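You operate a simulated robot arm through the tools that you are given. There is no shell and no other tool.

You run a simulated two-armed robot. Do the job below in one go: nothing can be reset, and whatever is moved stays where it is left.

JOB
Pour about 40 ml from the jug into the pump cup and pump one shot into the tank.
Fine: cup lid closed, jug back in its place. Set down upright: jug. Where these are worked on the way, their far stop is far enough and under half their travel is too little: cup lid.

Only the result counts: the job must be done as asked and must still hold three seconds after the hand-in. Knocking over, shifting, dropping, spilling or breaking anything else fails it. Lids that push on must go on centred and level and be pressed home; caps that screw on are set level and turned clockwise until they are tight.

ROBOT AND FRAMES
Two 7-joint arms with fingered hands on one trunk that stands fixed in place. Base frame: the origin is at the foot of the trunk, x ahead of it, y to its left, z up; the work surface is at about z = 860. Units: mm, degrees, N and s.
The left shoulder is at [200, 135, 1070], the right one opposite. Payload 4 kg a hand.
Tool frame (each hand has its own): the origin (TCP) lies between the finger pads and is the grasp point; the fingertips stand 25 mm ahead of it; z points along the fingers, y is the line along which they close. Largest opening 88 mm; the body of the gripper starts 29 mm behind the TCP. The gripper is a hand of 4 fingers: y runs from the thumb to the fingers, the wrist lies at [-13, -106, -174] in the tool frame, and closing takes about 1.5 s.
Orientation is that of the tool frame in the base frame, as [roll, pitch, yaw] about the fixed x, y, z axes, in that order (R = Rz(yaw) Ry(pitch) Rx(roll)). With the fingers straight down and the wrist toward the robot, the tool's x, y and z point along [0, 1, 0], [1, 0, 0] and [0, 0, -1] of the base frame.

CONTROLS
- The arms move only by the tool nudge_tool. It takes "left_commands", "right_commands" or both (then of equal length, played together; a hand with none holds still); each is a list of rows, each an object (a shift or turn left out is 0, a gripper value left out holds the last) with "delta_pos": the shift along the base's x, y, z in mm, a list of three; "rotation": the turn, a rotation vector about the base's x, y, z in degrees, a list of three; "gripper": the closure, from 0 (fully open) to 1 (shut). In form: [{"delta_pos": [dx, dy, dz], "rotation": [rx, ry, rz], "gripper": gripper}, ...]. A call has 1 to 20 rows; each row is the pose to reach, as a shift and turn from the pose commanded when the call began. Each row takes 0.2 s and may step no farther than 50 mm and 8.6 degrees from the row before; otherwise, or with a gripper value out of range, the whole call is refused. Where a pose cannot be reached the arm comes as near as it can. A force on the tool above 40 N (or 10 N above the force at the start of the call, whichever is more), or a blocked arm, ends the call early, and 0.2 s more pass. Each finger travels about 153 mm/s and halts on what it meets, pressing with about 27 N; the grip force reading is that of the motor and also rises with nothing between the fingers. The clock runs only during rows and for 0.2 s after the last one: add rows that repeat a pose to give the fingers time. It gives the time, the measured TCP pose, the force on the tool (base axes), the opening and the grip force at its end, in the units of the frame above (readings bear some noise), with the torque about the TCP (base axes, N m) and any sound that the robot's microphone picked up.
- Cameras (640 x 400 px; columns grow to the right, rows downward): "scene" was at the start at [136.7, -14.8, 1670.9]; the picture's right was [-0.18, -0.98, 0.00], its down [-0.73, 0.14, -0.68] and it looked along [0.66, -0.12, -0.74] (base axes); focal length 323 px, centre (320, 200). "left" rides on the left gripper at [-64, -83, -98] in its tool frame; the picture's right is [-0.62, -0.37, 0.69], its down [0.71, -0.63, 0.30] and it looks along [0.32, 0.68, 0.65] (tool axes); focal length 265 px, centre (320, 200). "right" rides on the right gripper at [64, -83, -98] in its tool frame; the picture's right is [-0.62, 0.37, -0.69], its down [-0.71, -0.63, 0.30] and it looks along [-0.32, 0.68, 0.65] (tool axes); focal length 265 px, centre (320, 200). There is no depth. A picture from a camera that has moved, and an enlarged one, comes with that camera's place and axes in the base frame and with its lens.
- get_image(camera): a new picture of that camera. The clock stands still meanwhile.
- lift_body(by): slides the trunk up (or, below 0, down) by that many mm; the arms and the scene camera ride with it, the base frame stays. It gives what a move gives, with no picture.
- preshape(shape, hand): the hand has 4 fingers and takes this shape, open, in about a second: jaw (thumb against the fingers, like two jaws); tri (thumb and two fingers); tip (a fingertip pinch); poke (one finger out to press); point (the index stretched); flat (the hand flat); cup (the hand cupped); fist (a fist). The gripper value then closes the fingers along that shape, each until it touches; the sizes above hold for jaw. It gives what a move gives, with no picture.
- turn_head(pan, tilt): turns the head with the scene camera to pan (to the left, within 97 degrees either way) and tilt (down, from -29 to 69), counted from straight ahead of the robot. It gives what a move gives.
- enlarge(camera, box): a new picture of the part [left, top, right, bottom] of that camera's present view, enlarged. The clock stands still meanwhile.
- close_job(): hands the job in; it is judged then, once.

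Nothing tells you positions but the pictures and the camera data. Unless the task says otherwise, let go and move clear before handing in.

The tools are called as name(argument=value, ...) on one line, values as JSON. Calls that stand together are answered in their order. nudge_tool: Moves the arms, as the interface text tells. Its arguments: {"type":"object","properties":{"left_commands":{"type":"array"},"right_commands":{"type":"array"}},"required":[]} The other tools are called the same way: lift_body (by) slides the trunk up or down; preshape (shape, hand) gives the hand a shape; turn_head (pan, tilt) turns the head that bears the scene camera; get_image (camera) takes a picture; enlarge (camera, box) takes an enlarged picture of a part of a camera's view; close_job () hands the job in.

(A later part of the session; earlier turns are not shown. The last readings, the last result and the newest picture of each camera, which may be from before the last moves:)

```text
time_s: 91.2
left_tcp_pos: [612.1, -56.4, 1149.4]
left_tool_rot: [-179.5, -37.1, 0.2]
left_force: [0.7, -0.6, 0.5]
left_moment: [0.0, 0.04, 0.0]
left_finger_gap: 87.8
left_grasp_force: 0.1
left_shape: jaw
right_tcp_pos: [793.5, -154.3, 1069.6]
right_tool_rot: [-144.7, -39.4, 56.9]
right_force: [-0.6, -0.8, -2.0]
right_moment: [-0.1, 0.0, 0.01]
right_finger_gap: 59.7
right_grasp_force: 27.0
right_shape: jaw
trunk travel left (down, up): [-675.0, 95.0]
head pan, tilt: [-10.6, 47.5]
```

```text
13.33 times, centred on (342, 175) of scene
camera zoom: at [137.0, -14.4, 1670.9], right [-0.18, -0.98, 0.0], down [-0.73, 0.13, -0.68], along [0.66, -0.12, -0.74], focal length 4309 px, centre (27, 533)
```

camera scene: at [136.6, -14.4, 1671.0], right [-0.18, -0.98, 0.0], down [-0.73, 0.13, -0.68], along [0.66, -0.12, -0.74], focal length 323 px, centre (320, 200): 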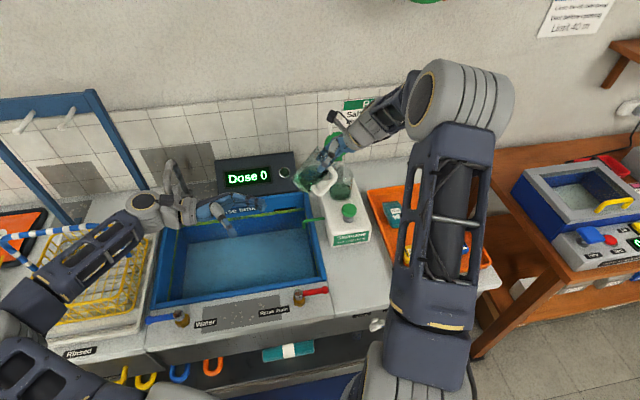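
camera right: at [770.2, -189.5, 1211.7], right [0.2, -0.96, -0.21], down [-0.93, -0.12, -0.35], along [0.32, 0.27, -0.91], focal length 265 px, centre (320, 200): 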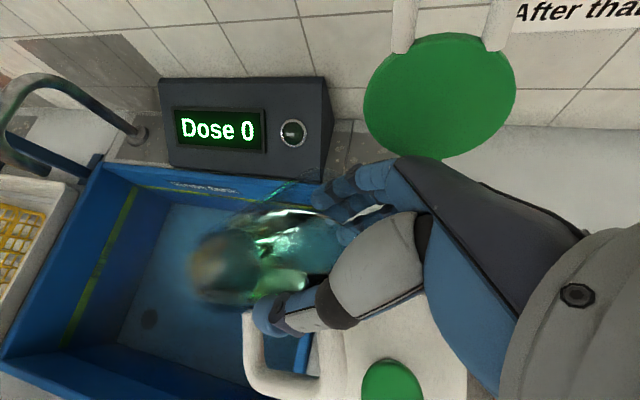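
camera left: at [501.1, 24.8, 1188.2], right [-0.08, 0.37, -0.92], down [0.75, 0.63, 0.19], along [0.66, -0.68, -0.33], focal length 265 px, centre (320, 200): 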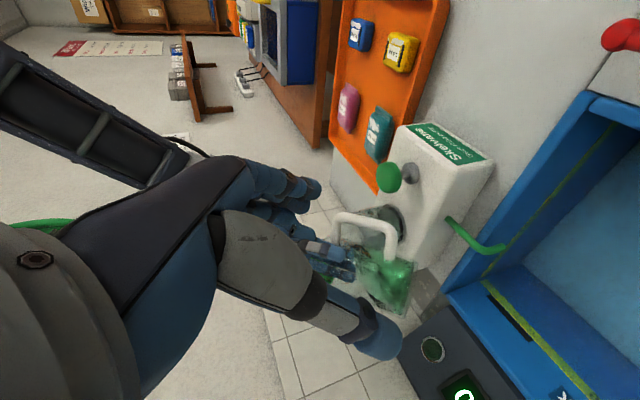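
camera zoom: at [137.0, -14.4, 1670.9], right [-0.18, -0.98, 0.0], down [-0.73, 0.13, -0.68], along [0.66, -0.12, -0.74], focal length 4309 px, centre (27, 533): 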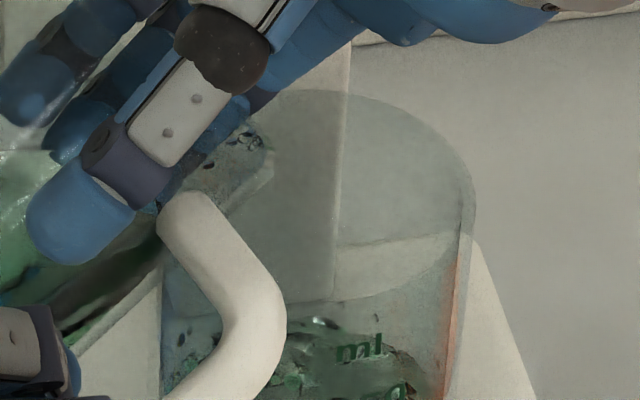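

nudge_tool(right_commands=[{"delta_pos": [-0.2, 0.8, 4], "rotation": [-3.4, -0.9, 0]}, {"delta_pos": [-0.5, 2, 11], "rotation": [-6.8, -1.8, 0]}, {"delta_pos": [-0.9, 3.2, 19], "rotation": [-10.2, -2.7, 0]}, {"delta_pos": [-1.2, 4.5, 28], "rotation": [-13.6, -3.6, 0]}, {"delta_pos": [-1.5, 5.5, 37], "rotation": [-17, -4.6, 0]}, {"delta_pos": [-1.6, 6, 46], "rotation": [-20.3, -5.4, 0]}, {"delta_pos": [-1.6, 6, 46], "rotation": [-20.3, -5.4, 0]}, {"delta_pos": [-1.6, 6, 46], "rotation": [-20.3, -5.4, 0]}, {"delta_pos": [-1.6, 6, 46], "rotation": [-20.3, -5.4, 0]}, {"delta_pos": [-1.6, 6, 46], "rotation": [-20.3, -5.4, 0]}, {"delta_pos": [-1.6, 6, 46], "rotation": [-20.3, -5.4, 0]}, {"delta_pos": [-1.6, 6, 46], "rotation": [-20.3, -5.4, 0]}])

enlarge(camera="left", box=[340, 170, 436, 270])

enlarge(camera="scene", box=[324, 175, 356, 205])

enlarge(camera="scene", box=[290, 120, 410, 220])

```text
time_s: 93.8
left_tcp_pos: [610.8, -56.6, 1148.1]
left_tool_rot: [-179.5, -37.0, 0.1]
left_force: [0.6, 0.0, 0.0]
left_moment: [-0.01, 0.0, 0.01]
left_finger_gap: 88.1
left_grasp_force: 0.0
left_shape: jaw
right_tcp_pos: [792.1, -150.2, 1115.7]
right_tool_rot: [-161.7, -24.2, 65.9]
right_force: [0.3, 0.2, -2.8]
right_moment: [-0.09, -0.03, -0.02]
right_finger_gap: 59.9
right_grasp_force: 27.0
right_shape: jaw
trunk travel left (down, up): [-675.0, 95.0]
head pan, tilt: [-10.6, 47.5]
```

```text
4.00 times, centred on (388, 220) of left
camera zoom: at [501.0, 24.2, 1188.4], right [-0.08, 0.37, -0.92], down [0.75, 0.63, 0.19], along [0.66, -0.68, -0.33], focal length 1062 px, centre (48, 120)
```

zoom: 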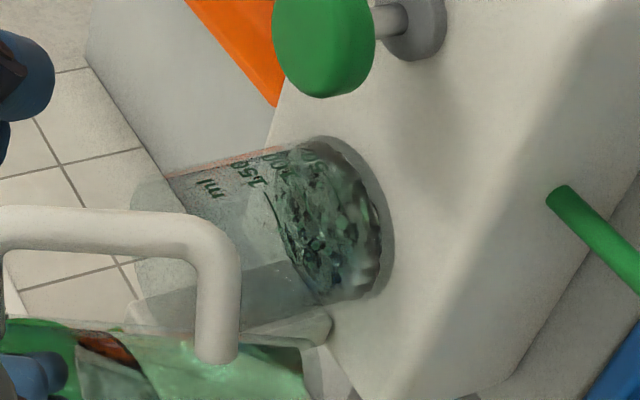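

```text
13.33 times, centred on (340, 190) of scene
camera zoom: at [136.8, -14.8, 1670.9], right [-0.18, -0.98, 0.0], down [-0.73, 0.14, -0.68], along [0.66, -0.12, -0.74], focal length 4309 px, centre (53, 333)
```

zoom: 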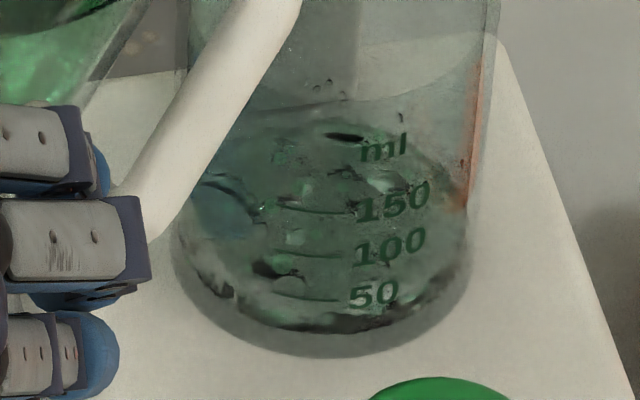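

```text
4.00 times, centred on (350, 170) of scene
camera zoom: at [136.8, -14.8, 1670.9], right [-0.18, -0.98, 0.0], down [-0.73, 0.14, -0.68], along [0.66, -0.12, -0.74], focal length 1293 px, centre (200, 320)
```

zoom: 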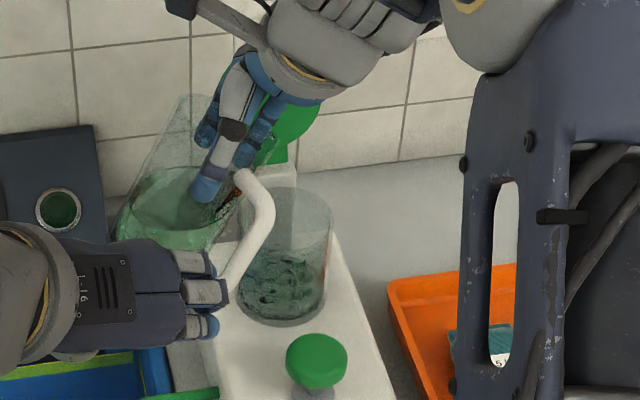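

nudge_tool(right_commands=[{"delta_pos": [0, 0, 0]}, {"delta_pos": [0, 0, 0]}, {"delta_pos": [0, 0, 0]}, {"delta_pos": [0, 0, 0]}, {"delta_pos": [0, 0, 0]}, {"delta_pos": [0, 0, 0]}, {"delta_pos": [0, 0, 0]}, {"delta_pos": [0, 0, 0]}, {"delta_pos": [0, 0, 0]}, {"delta_pos": [0, 0, 0]}, {"delta_pos": [0, 0, 0]}, {"delta_pos": [0, 0, 0]}, {"delta_pos": [0, 0, 0]}, {"delta_pos": [0, 0, 0]}, {"delta_pos": [0, 0, 0]}])

enlarge(camera="left", box=[370, 195, 418, 255])

enlarge(camera="scene", box=[324, 175, 356, 205])

```text
time_s: 97.0
left_tcp_pos: [611.7, -57.3, 1149.2]
left_tool_rot: [-179.5, -36.9, 0.1]
left_force: [0.6, -0.3, -0.2]
left_moment: [0.02, 0.01, 0.01]
left_finger_gap: 88.6
left_grasp_force: 0.0
left_shape: jaw
right_tcp_pos: [791.4, -149.6, 1115.2]
right_tool_rot: [-161.6, -24.1, 66.0]
right_force: [0.0, 0.0, -3.0]
right_moment: [-0.11, -0.06, 0.04]
right_finger_gap: 60.0
right_grasp_force: 27.0
right_shape: jaw
trunk travel left (down, up): [-675.0, 95.0]
head pan, tilt: [-10.6, 47.5]
```

```text
6.67 times, centred on (394, 225) of left
camera zoom: at [501.0, 24.2, 1188.3], right [-0.08, 0.37, -0.92], down [0.75, 0.63, 0.19], along [0.66, -0.68, -0.33], focal length 1769 px, centre (-173, 33)
```

zoom: 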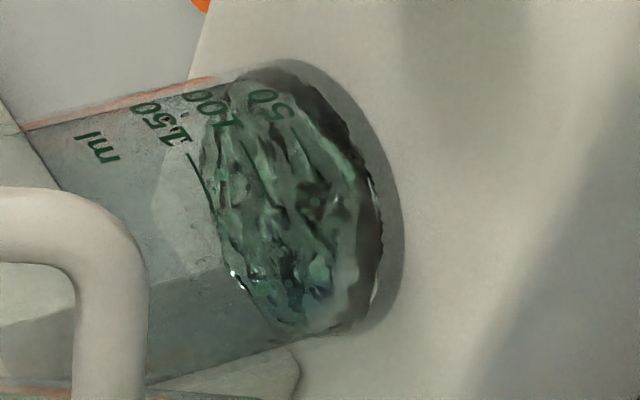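

```text
13.33 times, centred on (340, 190) of scene
camera zoom: at [136.8, -14.8, 1670.9], right [-0.18, -0.98, 0.0], down [-0.73, 0.14, -0.68], along [0.66, -0.12, -0.74], focal length 4309 px, centre (53, 333)
```

zoom: 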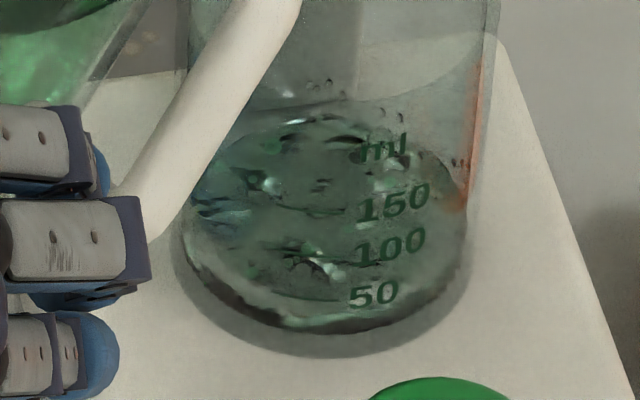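

The cup's contents look choppy, so its level is hard to read. The right camera rides with the jug, so comparing the level in the upright jug before/after is a better gauge. I bring the jug upright here and look.

nudge_tool(right_commands=[{"delta_pos": [0, 1, 6], "rotation": [-7.25, -1.94, 0]}, {"delta_pos": [0, 2, 12], "rotation": [-14.5, -3.88, 0]}, {"delta_pos": [0, 2, 18], "rotation": [-21.73, -5.82, 0]}, {"delta_pos": [0, 2, 22], "rotation": [-28.5, -7.64, 0]}, {"delta_pos": [0, 2, 22], "rotation": [-29.6, -7.93, 0]}, {"delta_pos": [0, 2, 22], "rotation": [-29.6, -7.93, 0]}, {"delta_pos": [0, 2, 22], "rotation": [-29.6, -7.93, 0]}, {"delta_pos": [0, 2, 22], "rotation": [-29.6, -7.93, 0]}, {"delta_pos": [0, 2, 22], "rotation": [-29.6, -7.93, 0]}, {"delta_pos": [0, 2, 22], "rotation": [-29.6, -7.93, 0]}])

get_image(camera="right")

enlarge(camera="right", box=[170, 180, 330, 330])

enlarge(camera="left", box=[320, 190, 448, 330])

```text
time_s: 99.2
left_tcp_pos: [611.1, -56.0, 1147.2]
left_tool_rot: [-179.5, -37.0, 0.1]
left_force: [0.8, 0.2, -0.7]
left_moment: [0.01, 0.02, 0.03]
left_finger_gap: 87.9
left_grasp_force: 0.1
left_shape: jaw
right_tcp_pos: [791.3, -147.0, 1137.2]
right_tool_rot: [179.7, 0.6, 69.9]
right_force: [-0.3, -0.1, -3.0]
right_moment: [-0.01, -0.02, 0.03]
right_finger_gap: 59.8
right_grasp_force: 27.5
right_shape: jaw
trunk travel left (down, up): [-675.0, 95.0]
head pan, tilt: [-10.6, 47.5]
```

```text
taken
camera right: at [735.5, -56.8, 1235.1], right [0.13, -0.7, 0.7], down [-0.84, -0.46, -0.3], along [0.53, -0.55, -0.65], focal length 265 px, centre (320, 200)
```

right: 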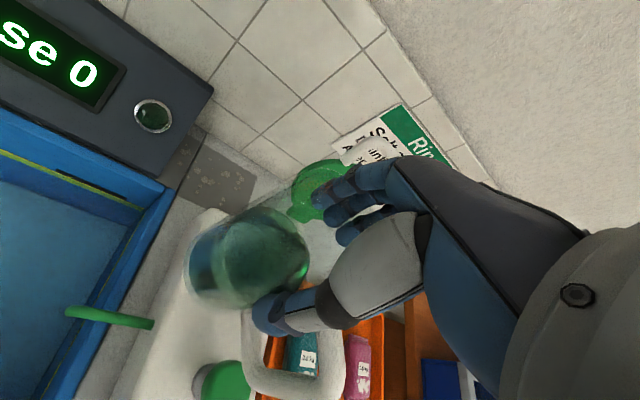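

```text
2.67 times, centred on (250, 255) of right
camera zoom: at [735.5, -56.8, 1235.1], right [0.13, -0.7, 0.7], down [-0.84, -0.46, -0.3], along [0.53, -0.55, -0.65], focal length 708 px, centre (507, 53)
```

zoom: 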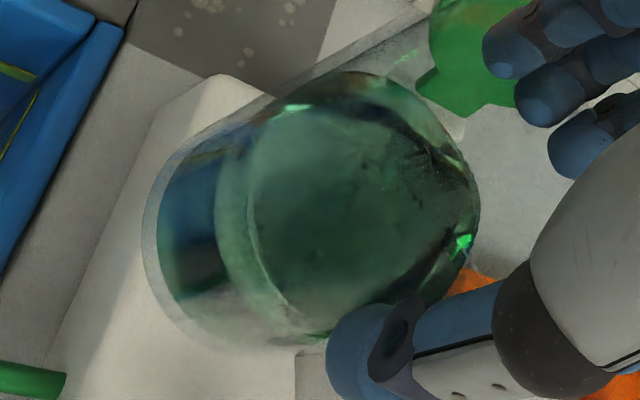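

```text
2.86 times, centred on (384, 260) of left
camera zoom: at [501.0, 24.2, 1188.3], right [-0.08, 0.37, -0.92], down [0.75, 0.63, 0.19], along [0.66, -0.68, -0.33], focal length 758 px, centre (137, 29)
```

zoom: 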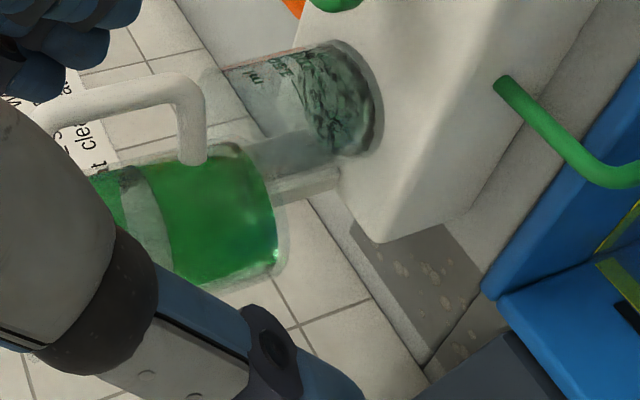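

enlarge(camera="left", box=[346, 235, 426, 295])

enlarge(camera="scene", box=[324, 175, 356, 205])

enlarge(camera="left", box=[370, 195, 418, 255])

```text
6.67 times, centred on (386, 265) of left
camera zoom: at [501.0, 24.2, 1188.3], right [-0.08, 0.37, -0.92], down [0.75, 0.63, 0.19], along [0.66, -0.68, -0.33], focal length 1769 px, centre (-120, -233)
```

zoom: 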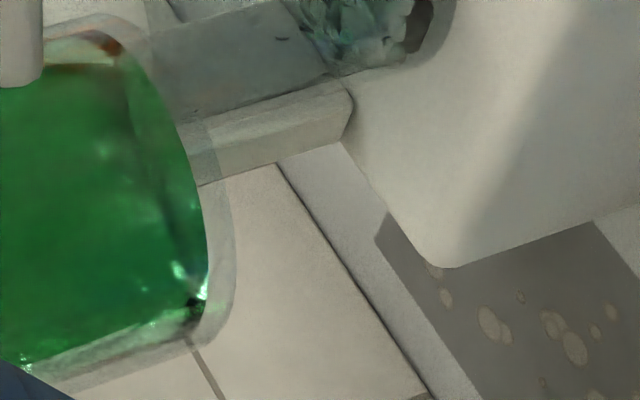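

```text
13.33 times, centred on (340, 190) of scene
camera zoom: at [136.8, -14.8, 1670.9], right [-0.18, -0.98, 0.0], down [-0.73, 0.14, -0.68], along [0.66, -0.12, -0.74], focal length 4309 px, centre (53, 333)
```

zoom: 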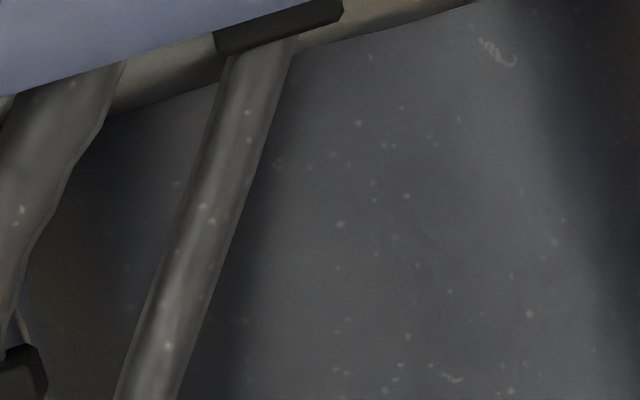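

```text
6.67 times, centred on (394, 225) of left
camera zoom: at [501.0, 24.2, 1188.3], right [-0.08, 0.37, -0.92], down [0.75, 0.63, 0.19], along [0.66, -0.68, -0.33], focal length 1769 px, centre (-173, 33)
```

zoom: 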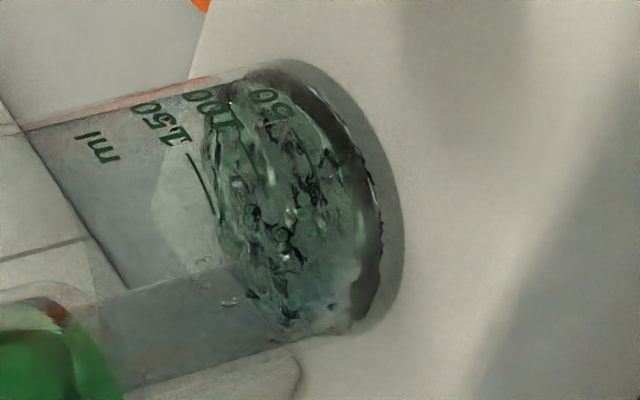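

enlarge(camera="left", box=[316, 215, 412, 315])

enlarge(camera="left", box=[340, 225, 420, 285])

```text
4.00 times, centred on (364, 265) of left
camera zoom: at [501.0, 24.2, 1188.3], right [-0.08, 0.37, -0.92], down [0.75, 0.63, 0.19], along [0.66, -0.68, -0.33], focal length 1062 px, centre (144, -60)
```

zoom: 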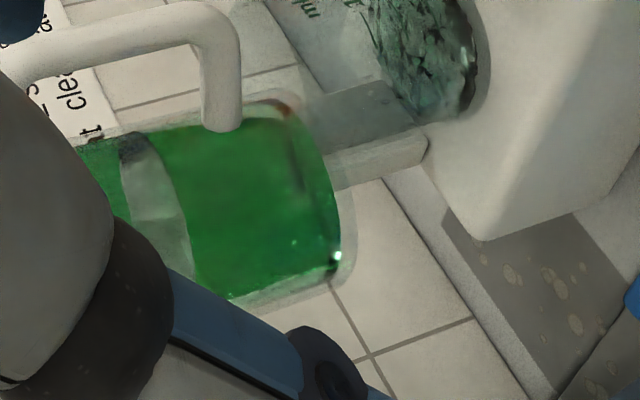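

```text
6.67 times, centred on (380, 255) of left
camera zoom: at [501.0, 24.2, 1188.3], right [-0.08, 0.37, -0.92], down [0.75, 0.63, 0.19], along [0.66, -0.68, -0.33], focal length 1769 px, centre (-80, -167)
```

zoom: 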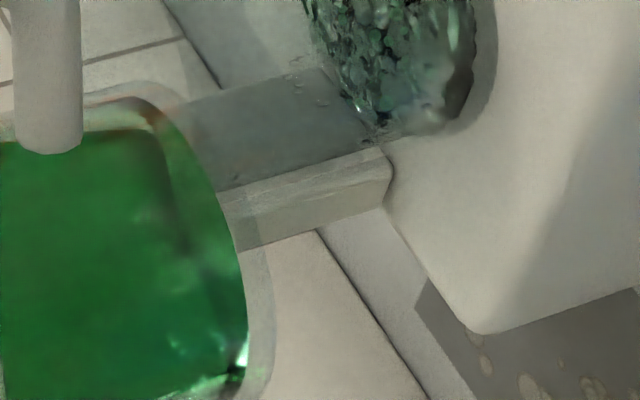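

Very little has left the jug so far (it still holds about 187 ml; the surface edge sits at column ~182 in this check view, and 40 ml less should put it near column ~215). I go back to pouring, now to 57°, and watch.

nudge_tool(right_commands=[{"delta_pos": [-0.5, 1.7, -2], "rotation": [7.86, 2.11, 0]}, {"delta_pos": [-0.7, 2.5, -3.7], "rotation": [15.11, 4.05, 0]}, {"delta_pos": [-0.8, 2.7, -7.3], "rotation": [22.35, 5.99, 0]}, {"delta_pos": [-0.6, 1.7, -12.9], "rotation": [29.6, 7.94, 0]}, {"delta_pos": [0, -0.3, -20.7], "rotation": [36.84, 9.88, 0]}, {"delta_pos": [0.7, -3, -31.7], "rotation": [44.09, 11.82, 0]}, {"delta_pos": [1.5, -6.8, -52.9], "rotation": [48.92, 13.12, 0]}, {"delta_pos": [2, -9.1, -64.7], "rotation": [51.82, 13.89, 0]}, {"delta_pos": [2.3, -10.1, -63.3], "rotation": [53.75, 14.41, 0]}, {"delta_pos": [2.4, -10.6, -62.6], "rotation": [54.71, 14.67, 0]}, {"delta_pos": [2.5, -11, -61.9], "rotation": [55.68, 14.93, 0]}, {"delta_pos": [2.5, -11, -61.9], "rotation": [55.68, 14.93, 0]}])

enlarge(camera="scene", box=[314, 158, 362, 206])

enlarge(camera="left", box=[320, 190, 430, 320])

```text
time_s: 101.8
left_tcp_pos: [610.7, -57.6, 1148.1]
left_tool_rot: [-179.5, -37.0, 0.1]
left_force: [0.3, -0.4, -0.5]
left_moment: [0.01, 0.0, 0.02]
left_finger_gap: 88.0
left_grasp_force: 0.1
left_shape: jaw
right_tcp_pos: [794.6, -158.7, 1075.7]
right_tool_rot: [-138.5, -43.3, 53.0]
right_force: [0.1, 0.3, -2.5]
right_moment: [-0.11, 0.0, -0.02]
right_finger_gap: 59.9
right_grasp_force: 26.5
right_shape: jaw
trunk travel left (down, up): [-675.0, 95.0]
head pan, tilt: [-10.6, 47.5]
```

```text
8.33 times, centred on (338, 182) of scene
camera zoom: at [136.8, -14.9, 1670.9], right [-0.18, -0.98, 0.0], down [-0.73, 0.14, -0.68], along [0.66, -0.12, -0.74], focal length 2693 px, centre (170, 350)
```

zoom: 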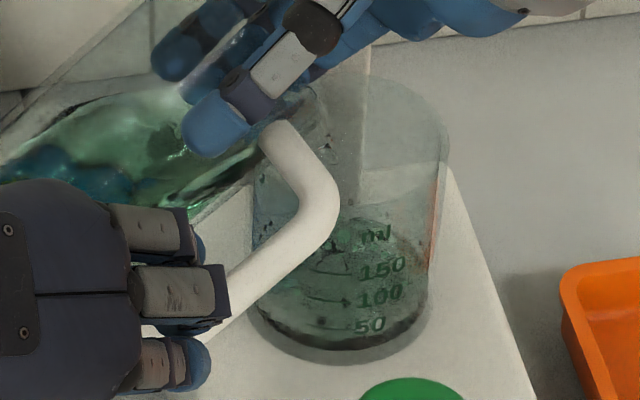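

```text
3.08 times, centred on (375, 255) of left
camera zoom: at [501.0, 24.1, 1188.3], right [-0.08, 0.37, -0.92], down [0.75, 0.63, 0.19], along [0.66, -0.68, -0.33], focal length 817 px, centre (151, 31)
```

zoom: 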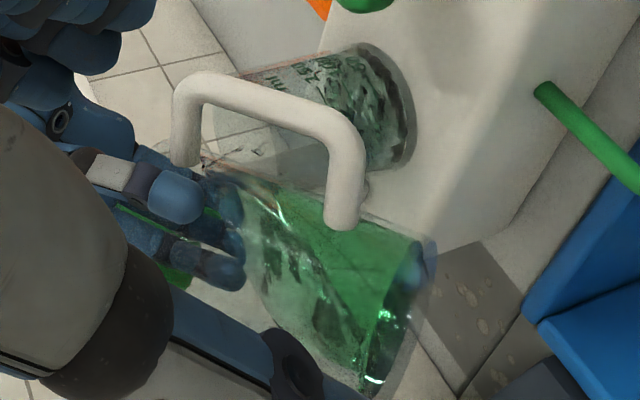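

nudge_tool(right_commands=[{"delta_pos": [0.1, -0.4, 0.7], "rotation": [0.97, 0.26, 0]}, {"delta_pos": [0.1, -0.4, 0.7], "rotation": [0.97, 0.26, 0]}, {"delta_pos": [0.1, -0.4, 0.7], "rotation": [0.97, 0.26, 0]}, {"delta_pos": [0.1, -0.4, 0.7], "rotation": [0.97, 0.26, 0]}])

enlarge(camera="scene", box=[314, 158, 362, 206])

enlarge(camera="left", box=[320, 190, 430, 320])

```text
time_s: 102.8
left_tcp_pos: [611.1, -56.6, 1148.9]
left_tool_rot: [-179.5, -37.0, 0.1]
left_force: [-0.2, 0.0, -1.1]
left_moment: [-0.02, 0.02, 0.01]
left_finger_gap: 87.8
left_grasp_force: 0.1
left_shape: jaw
right_tcp_pos: [793.6, -159.1, 1076.8]
right_tool_rot: [-137.4, -43.9, 52.2]
right_force: [-0.1, -0.6, -2.7]
right_moment: [-0.12, -0.03, 0.03]
right_finger_gap: 60.0
right_grasp_force: 27.0
right_shape: jaw
trunk travel left (down, up): [-675.0, 95.0]
head pan, tilt: [-10.6, 47.5]
```

```text
8.33 times, centred on (338, 182) of scene
camera zoom: at [136.8, -14.8, 1670.9], right [-0.18, -0.98, 0.0], down [-0.73, 0.14, -0.68], along [0.66, -0.12, -0.74], focal length 2693 px, centre (170, 350)
```

zoom: 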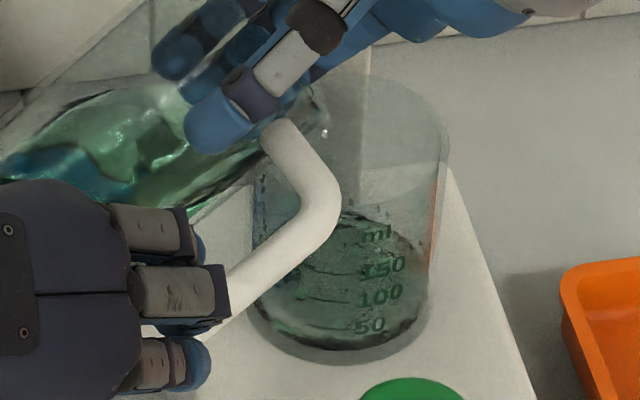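

```text
3.08 times, centred on (375, 255) of left
camera zoom: at [501.0, 24.2, 1188.3], right [-0.08, 0.37, -0.92], down [0.75, 0.63, 0.19], along [0.66, -0.68, -0.33], focal length 817 px, centre (151, 31)
```

zoom: 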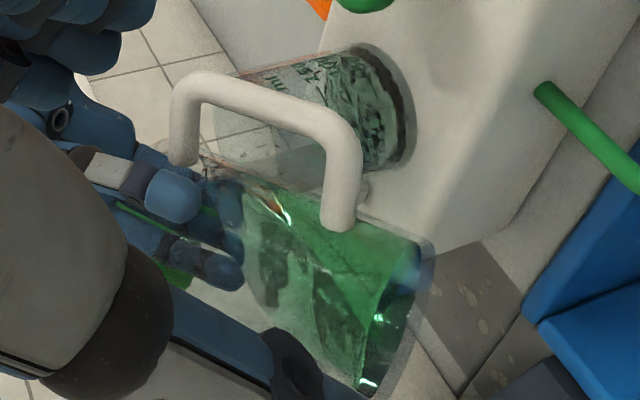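

nudge_tool(right_commands=[{"delta_pos": [0, 0, 0]}, {"delta_pos": [0, 0, 0]}, {"delta_pos": [0, 0, 0]}, {"delta_pos": [0, 0, 0]}, {"delta_pos": [0, 0, 0]}, {"delta_pos": [0, 0, 0]}, {"delta_pos": [0, 0, 0]}, {"delta_pos": [0, 0, 0]}])

enlarge(camera="scene", box=[324, 175, 356, 205])

enlarge(camera="left", box=[320, 190, 430, 320])

enlarge(camera="left", box=[370, 195, 418, 255])

```text
time_s: 104.6
left_tcp_pos: [611.0, -57.4, 1148.0]
left_tool_rot: [-179.5, -37.0, 0.1]
left_force: [0.0, 0.6, -0.7]
left_moment: [0.01, 0.04, 0.0]
left_finger_gap: 88.0
left_grasp_force: 0.2
left_shape: jaw
right_tcp_pos: [794.8, -157.2, 1077.2]
right_tool_rot: [-137.5, -44.0, 52.3]
right_force: [-0.2, -0.2, -2.7]
right_moment: [-0.13, -0.05, 0.02]
right_finger_gap: 59.7
right_grasp_force: 27.3
right_shape: jaw
trunk travel left (down, up): [-675.0, 95.0]
head pan, tilt: [-10.6, 47.5]
```

```text
13.33 times, centred on (340, 190) of scene
camera zoom: at [136.8, -14.8, 1670.9], right [-0.18, -0.98, 0.0], down [-0.73, 0.14, -0.68], along [0.66, -0.12, -0.74], focal length 4309 px, centre (53, 333)
```

zoom: 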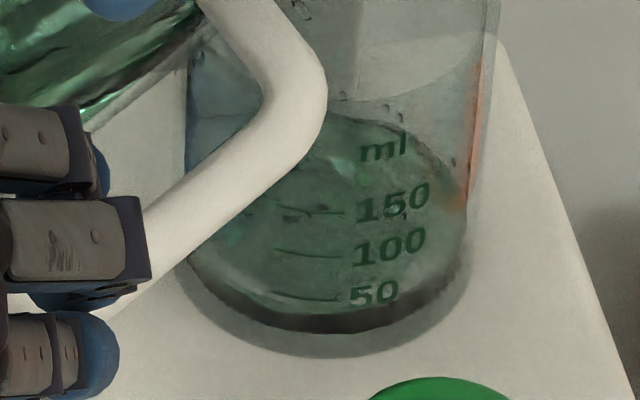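

```text
3.08 times, centred on (375, 255) of left
camera zoom: at [501.0, 24.2, 1188.3], right [-0.08, 0.37, -0.92], down [0.75, 0.63, 0.19], along [0.66, -0.68, -0.33], focal length 817 px, centre (151, 31)
```

zoom: 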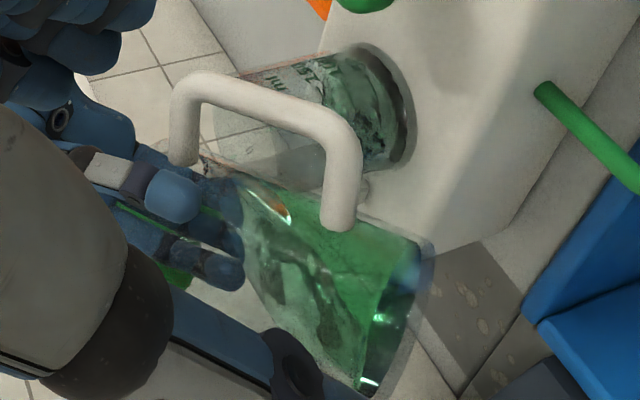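

```text
6.67 times, centred on (394, 225) of left
camera zoom: at [501.0, 24.2, 1188.3], right [-0.08, 0.37, -0.92], down [0.75, 0.63, 0.19], along [0.66, -0.68, -0.33], focal length 1769 px, centre (-173, 33)
```

zoom: 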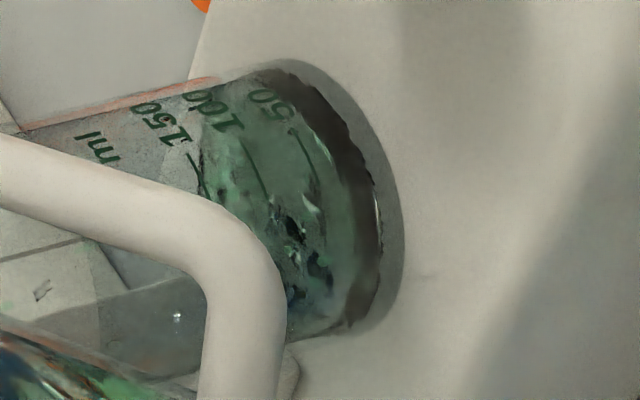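

The cup surface has calmed at 58°, so the flow has stopped there. I bring the jug back to the same upright check pose to compare its level with before.

nudge_tool(right_commands=[{"delta_pos": [-0.6, 2.3, -1], "rotation": [-4.83, -1.3, 0]}, {"delta_pos": [-1.3, 5.5, 14], "rotation": [-9.66, -2.59, 0]}, {"delta_pos": [-1.9, 8.4, 29.5], "rotation": [-12.56, -3.37, 0]}, {"delta_pos": [-2.6, 11.1, 40.5], "rotation": [-19.8, -5.3, 0]}, {"delta_pos": [-3.2, 13.1, 48.3], "rotation": [-27.05, -7.25, 0]}, {"delta_pos": [-3.4, 14.1, 53.9], "rotation": [-34.3, -9.2, 0]}, {"delta_pos": [-3.3, 13.9, 57.5], "rotation": [-41.5, -11.1, 0]}, {"delta_pos": [-3.1, 13.1, 59.2], "rotation": [-48.8, -13.1, 0]}, {"delta_pos": [-2.6, 11.4, 61.2], "rotation": [-56.65, -15.19, 0]}, {"delta_pos": [-2.6, 11.4, 61.2], "rotation": [-56.65, -15.19, 0]}, {"delta_pos": [-2.6, 11.4, 61.2], "rotation": [-56.65, -15.19, 0]}, {"delta_pos": [-2.6, 11.4, 61.2], "rotation": [-56.65, -15.19, 0]}, {"delta_pos": [-2.6, 11.4, 61.2], "rotation": [-56.65, -15.19, 0]}, {"delta_pos": [-2.6, 11.4, 61.2], "rotation": [-56.65, -15.19, 0]}, {"delta_pos": [-2.6, 11.4, 61.2], "rotation": [-56.65, -15.19, 0]}, {"delta_pos": [-2.6, 11.4, 61.2], "rotation": [-56.65, -15.19, 0]}])

enlarge(camera="left", box=[316, 215, 412, 315])

enlarge(camera="left", box=[370, 195, 418, 255])

get_image(camera="right")

```text
time_s: 108.0
left_tcp_pos: [611.8, -56.5, 1147.6]
left_tool_rot: [-179.5, -37.0, 0.2]
left_force: [-0.7, 0.0, 0.9]
left_moment: [0.01, -0.01, 0.02]
left_finger_gap: 88.2
left_grasp_force: 0.0
left_shape: jaw
right_tcp_pos: [791.6, -148.3, 1137.4]
right_tool_rot: [179.8, 0.6, 70.0]
right_force: [-0.5, 0.5, -3.2]
right_moment: [-0.03, -0.02, 0.02]
right_finger_gap: 59.5
right_grasp_force: 27.1
right_shape: jaw
trunk travel left (down, up): [-675.0, 95.0]
head pan, tilt: [-10.6, 47.5]
```

```text
4.00 times, centred on (364, 265) of left
camera zoom: at [501.0, 24.2, 1188.4], right [-0.08, 0.37, -0.92], down [0.75, 0.63, 0.19], along [0.66, -0.68, -0.33], focal length 1062 px, centre (144, -60)
```

zoom: 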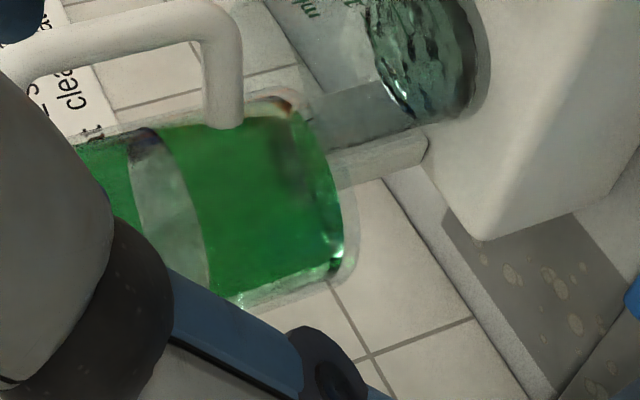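

```text
6.67 times, centred on (394, 225) of left
camera zoom: at [501.0, 24.2, 1188.4], right [-0.08, 0.37, -0.92], down [0.75, 0.63, 0.19], along [0.66, -0.68, -0.33], focal length 1769 px, centre (-173, 33)
```

zoom: 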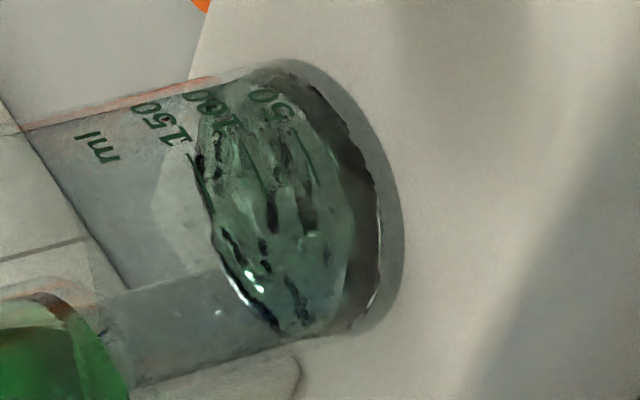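

```text
taken
camera right: at [735.0, -56.8, 1234.9], right [0.13, -0.7, 0.7], down [-0.84, -0.46, -0.3], along [0.53, -0.55, -0.65], focal length 265 px, centre (320, 200)
```

right: 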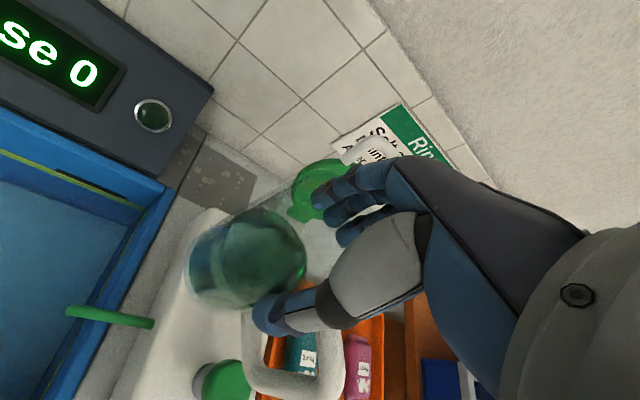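

The jug level edge moved from column ~182 to ~200: about 20 ml left it in this second pour, on top of perhaps 15 ml in the first. I tilt to 45° (no flow there), which clears the scene camera's view, and let the cup settle to read its level.

nudge_tool(right_commands=[{"delta_pos": [-0.5, 1.7, -2], "rotation": [7.86, 2.11, 0]}, {"delta_pos": [-0.7, 2.5, -3.7], "rotation": [15.11, 4.05, 0]}, {"delta_pos": [-0.8, 2.7, -7.3], "rotation": [22.35, 5.99, 0]}, {"delta_pos": [-0.6, 1.7, -12.9], "rotation": [29.6, 7.94, 0]}, {"delta_pos": [0, -0.3, -20.7], "rotation": [36.84, 9.88, 0]}, {"delta_pos": [0.7, -3, -31.7], "rotation": [44.09, 11.82, 0]}, {"delta_pos": [0.7, -3, -31.7], "rotation": [44.09, 11.82, 0]}, {"delta_pos": [0.7, -3, -31.7], "rotation": [44.09, 11.82, 0]}, {"delta_pos": [0.7, -3, -31.7], "rotation": [44.09, 11.82, 0]}, {"delta_pos": [0.7, -3, -31.7], "rotation": [44.09, 11.82, 0]}, {"delta_pos": [0.7, -3, -31.7], "rotation": [44.09, 11.82, 0]}, {"delta_pos": [0.7, -3, -31.7], "rotation": [44.09, 11.82, 0]}, {"delta_pos": [0.7, -3, -31.7], "rotation": [44.09, 11.82, 0]}, {"delta_pos": [0.7, -3, -31.7], "rotation": [44.09, 11.82, 0]}, {"delta_pos": [0.7, -3, -31.7], "rotation": [44.09, 11.82, 0]}, {"delta_pos": [0.7, -3, -31.7], "rotation": [44.09, 11.82, 0]}, {"delta_pos": [0.7, -3, -31.7], "rotation": [44.09, 11.82, 0]}, {"delta_pos": [0.7, -3, -31.7], "rotation": [44.09, 11.82, 0]}])

enlarge(camera="scene", box=[324, 175, 356, 205])

enlarge(camera="left", box=[370, 195, 418, 255])

enlarge(camera="scene", box=[270, 130, 400, 260])

```text
time_s: 111.8
left_tcp_pos: [610.5, -56.6, 1148.1]
left_tool_rot: [-179.4, -37.0, -0.1]
left_force: [-0.4, -0.2, -0.2]
left_moment: [-0.02, 0.03, -0.01]
left_finger_gap: 88.2
left_grasp_force: 0.1
left_shape: jaw
right_tcp_pos: [792.8, -149.9, 1106.8]
right_tool_rot: [-150.1, -35.4, 60.2]
right_force: [0.6, -0.2, -2.5]
right_moment: [-0.13, -0.04, -0.02]
right_finger_gap: 59.6
right_grasp_force: 26.6
right_shape: jaw
trunk travel left (down, up): [-675.0, 95.0]
head pan, tilt: [-10.6, 47.5]
```

```text
13.33 times, centred on (340, 190) of scene
camera zoom: at [136.8, -14.8, 1670.9], right [-0.18, -0.98, 0.0], down [-0.73, 0.14, -0.68], along [0.66, -0.12, -0.74], focal length 4309 px, centre (53, 333)
```

zoom: 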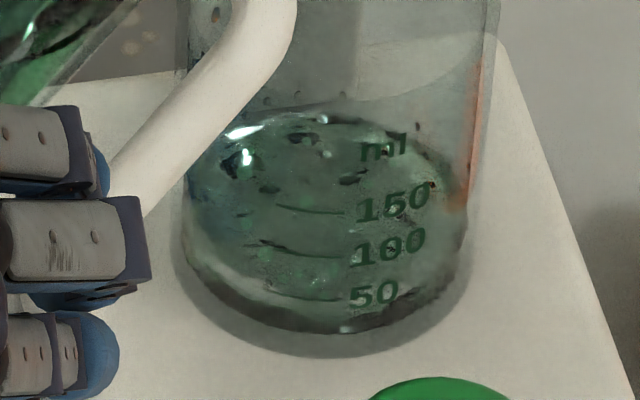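

```text
6.67 times, centred on (394, 225) of left
camera zoom: at [501.0, 24.2, 1188.3], right [-0.08, 0.37, -0.92], down [0.75, 0.63, 0.19], along [0.66, -0.68, -0.33], focal length 1769 px, centre (-173, 33)
```

zoom: 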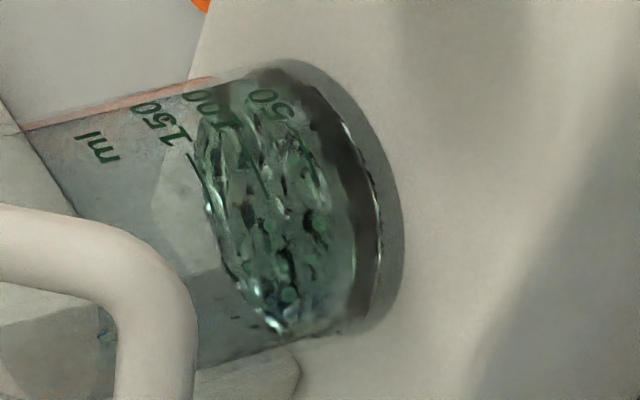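

```text
3.08 times, centred on (335, 195) of scene
camera zoom: at [136.8, -14.8, 1670.9], right [-0.18, -0.98, 0.0], down [-0.73, 0.14, -0.68], along [0.66, -0.12, -0.74], focal length 994 px, centre (274, 215)
```

zoom: 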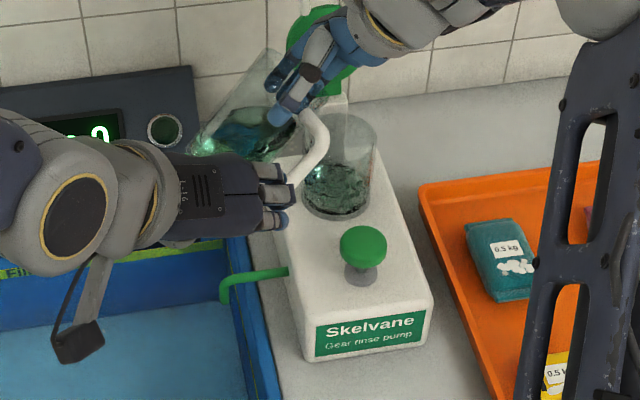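

enlarge(camera="scene", box=[300, 180, 364, 230])

enlarge(camera="left", box=[360, 150, 540, 330])

get_image(camera="right")

```text
8.00 times, centred on (332, 205) of scene
camera zoom: at [136.8, -14.8, 1670.9], right [-0.18, -0.98, 0.0], down [-0.73, 0.14, -0.68], along [0.66, -0.12, -0.74], focal length 2585 px, centre (224, 160)
```

zoom: 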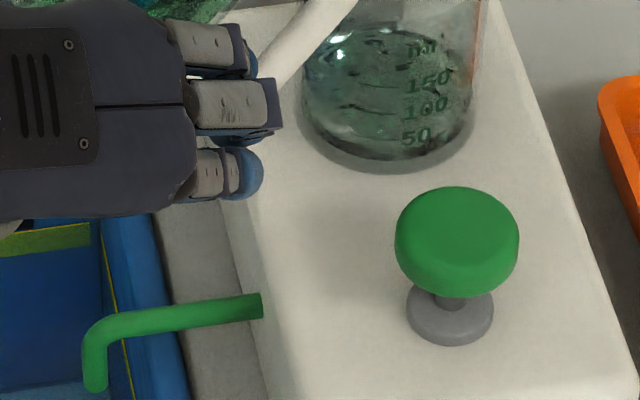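

```text
2.22 times, centred on (450, 240) of left
camera zoom: at [501.0, 24.2, 1188.3], right [-0.08, 0.37, -0.92], down [0.75, 0.63, 0.19], along [0.66, -0.68, -0.33], focal length 590 px, centre (31, 111)
```

zoom: 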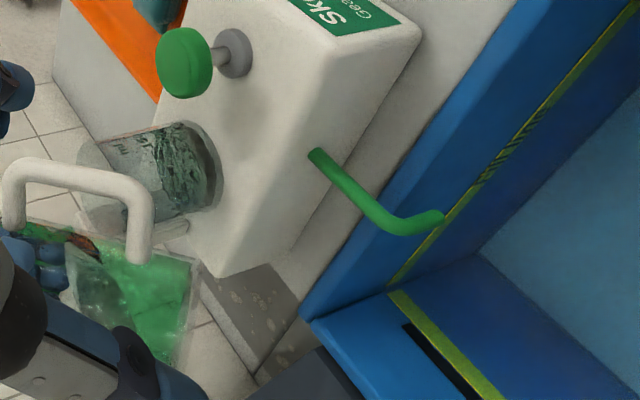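

```text
taken
camera right: at [761.8, -156.4, 1246.6], right [0.21, -0.98, -0.02], down [-0.91, -0.18, -0.37], along [0.36, 0.09, -0.93], focal length 265 px, centre (320, 200)
```

right: 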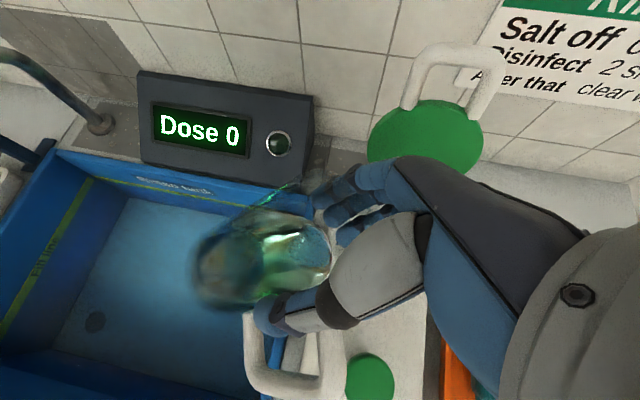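

No spill is visible. Jug loss plus the cup's layer (about 7–8 mm) suggest roughly 28–32 ml so far, so I pour a little more, up to 59°, and hold.

nudge_tool(right_commands=[{"delta_pos": [0.8, -3.8, -21.2], "rotation": [4.83, 1.3, 0]}, {"delta_pos": [1.3, -6.1, -33], "rotation": [7.73, 2.07, 0]}, {"delta_pos": [1.6, -7.1, -31.6], "rotation": [9.66, 2.59, 0]}, {"delta_pos": [1.8, -8, -30.2], "rotation": [11.59, 3.11, 0]}, {"delta_pos": [2.0, -8.5, -29.5], "rotation": [12.56, 3.37, 0]}, {"delta_pos": [2.1, -9, -28.8], "rotation": [13.52, 3.63, 0]}, {"delta_pos": [2.1, -9, -28.8], "rotation": [13.52, 3.63, 0]}, {"delta_pos": [2.1, -9, -28.8], "rotation": [13.52, 3.63, 0]}, {"delta_pos": [2.1, -9, -28.8], "rotation": [13.52, 3.63, 0]}, {"delta_pos": [2.1, -9, -28.8], "rotation": [13.52, 3.63, 0]}, {"delta_pos": [2.1, -9, -28.8], "rotation": [13.52, 3.63, 0]}, {"delta_pos": [2.1, -9, -28.8], "rotation": [13.52, 3.63, 0]}, {"delta_pos": [2.1, -9, -28.8], "rotation": [13.52, 3.63, 0]}, {"delta_pos": [2.1, -9, -28.8], "rotation": [13.52, 3.63, 0]}, {"delta_pos": [2.1, -9, -28.8], "rotation": [13.52, 3.63, 0]}, {"delta_pos": [2.1, -9, -28.8], "rotation": [13.52, 3.63, 0]}])

enlarge(camera="scene", box=[324, 175, 356, 205])

enlarge(camera="left", box=[370, 195, 418, 255])

enlarge(camera="scene", box=[314, 158, 362, 206])

```text
time_s: 115.2
left_tcp_pos: [611.8, -56.7, 1147.4]
left_tool_rot: [-179.5, -37.0, 0.1]
left_force: [-0.1, 0.4, -0.2]
left_moment: [-0.03, -0.03, 0.0]
left_finger_gap: 88.1
left_grasp_force: 0.0
left_shape: jaw
right_tcp_pos: [795.1, -159.8, 1078.0]
right_tool_rot: [-136.3, -44.6, 51.3]
right_force: [0.9, -0.2, -1.7]
right_moment: [-0.1, -0.05, 0.0]
right_finger_gap: 59.8
right_grasp_force: 27.0
right_shape: jaw
trunk travel left (down, up): [-675.0, 95.0]
head pan, tilt: [-10.6, 47.5]
```

```text
13.33 times, centred on (340, 190) of scene
camera zoom: at [136.8, -14.8, 1670.9], right [-0.18, -0.98, 0.0], down [-0.73, 0.14, -0.68], along [0.66, -0.12, -0.74], focal length 4309 px, centre (53, 333)
```

zoom: 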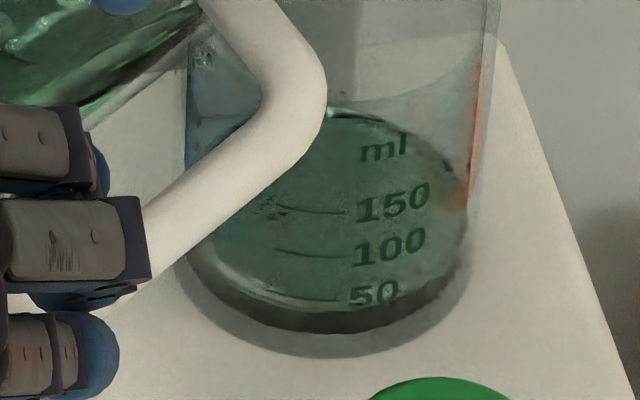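

```text
6.67 times, centred on (394, 225) of left
camera zoom: at [501.0, 24.2, 1188.3], right [-0.08, 0.37, -0.92], down [0.75, 0.63, 0.19], along [0.66, -0.68, -0.33], focal length 1769 px, centre (-173, 33)
```

zoom: 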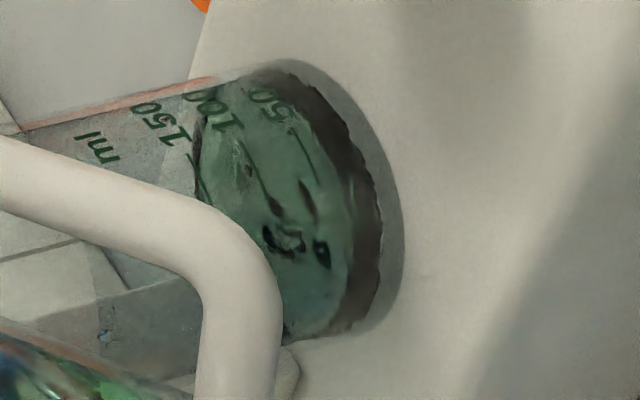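

```text
8.33 times, centred on (338, 182) of scene
camera zoom: at [136.8, -14.8, 1670.9], right [-0.18, -0.98, 0.0], down [-0.73, 0.14, -0.68], along [0.66, -0.12, -0.74], focal length 2693 px, centre (170, 350)
```

zoom: 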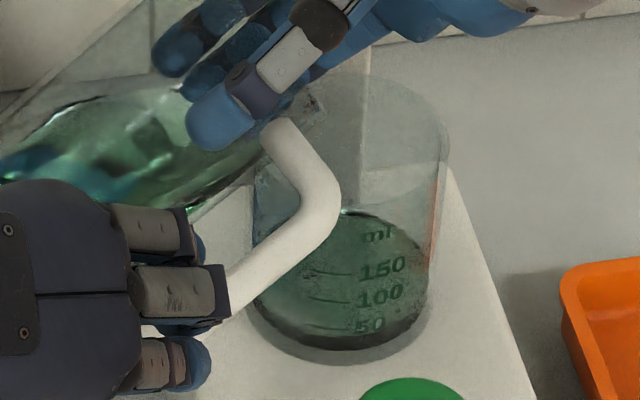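

The surface is calm again, a little below the 50 mark (about 35–40 ml). I return the jug to the upright check pose to confirm how much left it.

nudge_tool(right_commands=[{"delta_pos": [-0.7, 2.5, -1], "rotation": [-5.8, -1.55, 0]}, {"delta_pos": [-1.4, 5.8, 14], "rotation": [-10.6, -2.85, 0]}, {"delta_pos": [-2.1, 9, 28.8], "rotation": [-13.52, -3.63, 0]}, {"delta_pos": [-2.8, 11.7, 39.8], "rotation": [-20.77, -5.57, 0]}, {"delta_pos": [-3.4, 13.7, 47.6], "rotation": [-28.0, -7.5, 0]}, {"delta_pos": [-3.6, 14.7, 53.2], "rotation": [-35.26, -9.46, 0]}, {"delta_pos": [-3.5, 14.5, 56.8], "rotation": [-42.5, -11.4, 0]}, {"delta_pos": [-3.3, 13.7, 58.5], "rotation": [-49.75, -13.3, 0]}, {"delta_pos": [-2.8, 12, 60.5], "rotation": [-57.61, -15.45, 0]}, {"delta_pos": [-2.8, 12, 60.5], "rotation": [-57.61, -15.45, 0]}, {"delta_pos": [-2.8, 12, 60.5], "rotation": [-57.61, -15.45, 0]}, {"delta_pos": [-2.8, 12, 60.5], "rotation": [-57.61, -15.45, 0]}, {"delta_pos": [-2.8, 12, 60.5], "rotation": [-57.61, -15.45, 0]}, {"delta_pos": [-2.8, 12, 60.5], "rotation": [-57.61, -15.45, 0]}, {"delta_pos": [-2.8, 12, 60.5], "rotation": [-57.61, -15.45, 0]}, {"delta_pos": [-2.8, 12, 60.5], "rotation": [-57.61, -15.45, 0]}])

enlarge(camera="left", box=[316, 215, 412, 315])

get_image(camera="right")

enlarge(camera="left", box=[370, 195, 418, 255])

```text
time_s: 118.6
left_tcp_pos: [611.0, -55.7, 1147.2]
left_tool_rot: [-179.5, -37.1, 0.0]
left_force: [0.0, 0.0, 0.2]
left_moment: [-0.02, 0.03, -0.02]
left_finger_gap: 88.0
left_grasp_force: 0.1
left_shape: jaw
right_tcp_pos: [790.4, -147.4, 1137.4]
right_tool_rot: [179.7, 0.6, 70.0]
right_force: [-0.2, 0.3, -2.1]
right_moment: [0.02, 0.0, -0.04]
right_finger_gap: 59.8
right_grasp_force: 27.0
right_shape: jaw
trunk travel left (down, up): [-675.0, 95.0]
head pan, tilt: [-10.6, 47.5]
```

```text
4.00 times, centred on (364, 265) of left
camera zoom: at [501.0, 24.2, 1188.3], right [-0.08, 0.37, -0.92], down [0.75, 0.63, 0.19], along [0.66, -0.68, -0.33], focal length 1062 px, centre (144, -60)
```

zoom: 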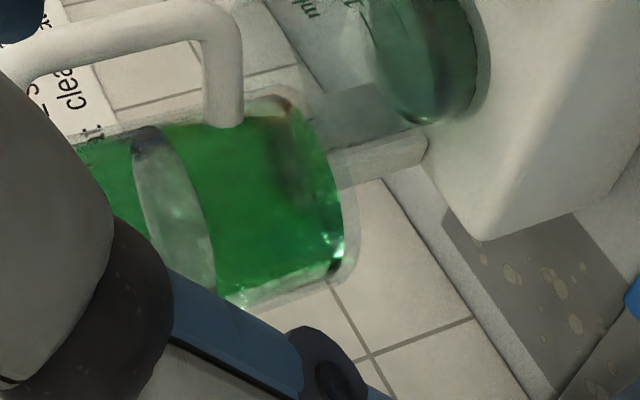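

```text
taken
camera right: at [735.0, -56.9, 1235.4], right [0.13, -0.7, 0.7], down [-0.84, -0.46, -0.3], along [0.53, -0.55, -0.65], focal length 265 px, centre (320, 200)
```

right: 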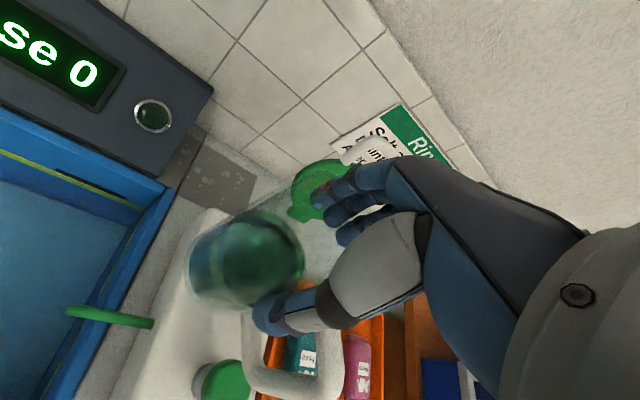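

```text
6.67 times, centred on (394, 225) of left
camera zoom: at [501.0, 24.2, 1188.3], right [-0.08, 0.37, -0.92], down [0.75, 0.63, 0.19], along [0.66, -0.68, -0.33], focal length 1769 px, centre (-173, 33)
```

zoom: 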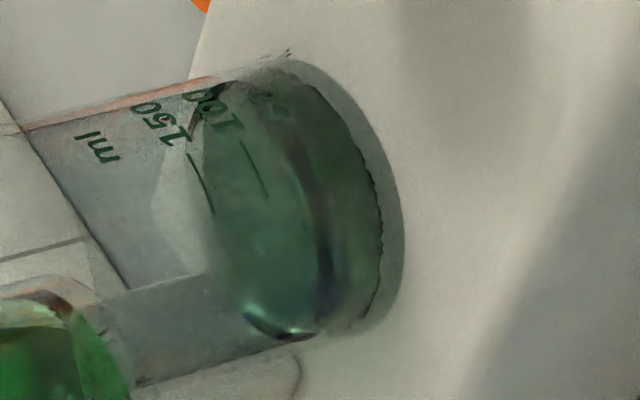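

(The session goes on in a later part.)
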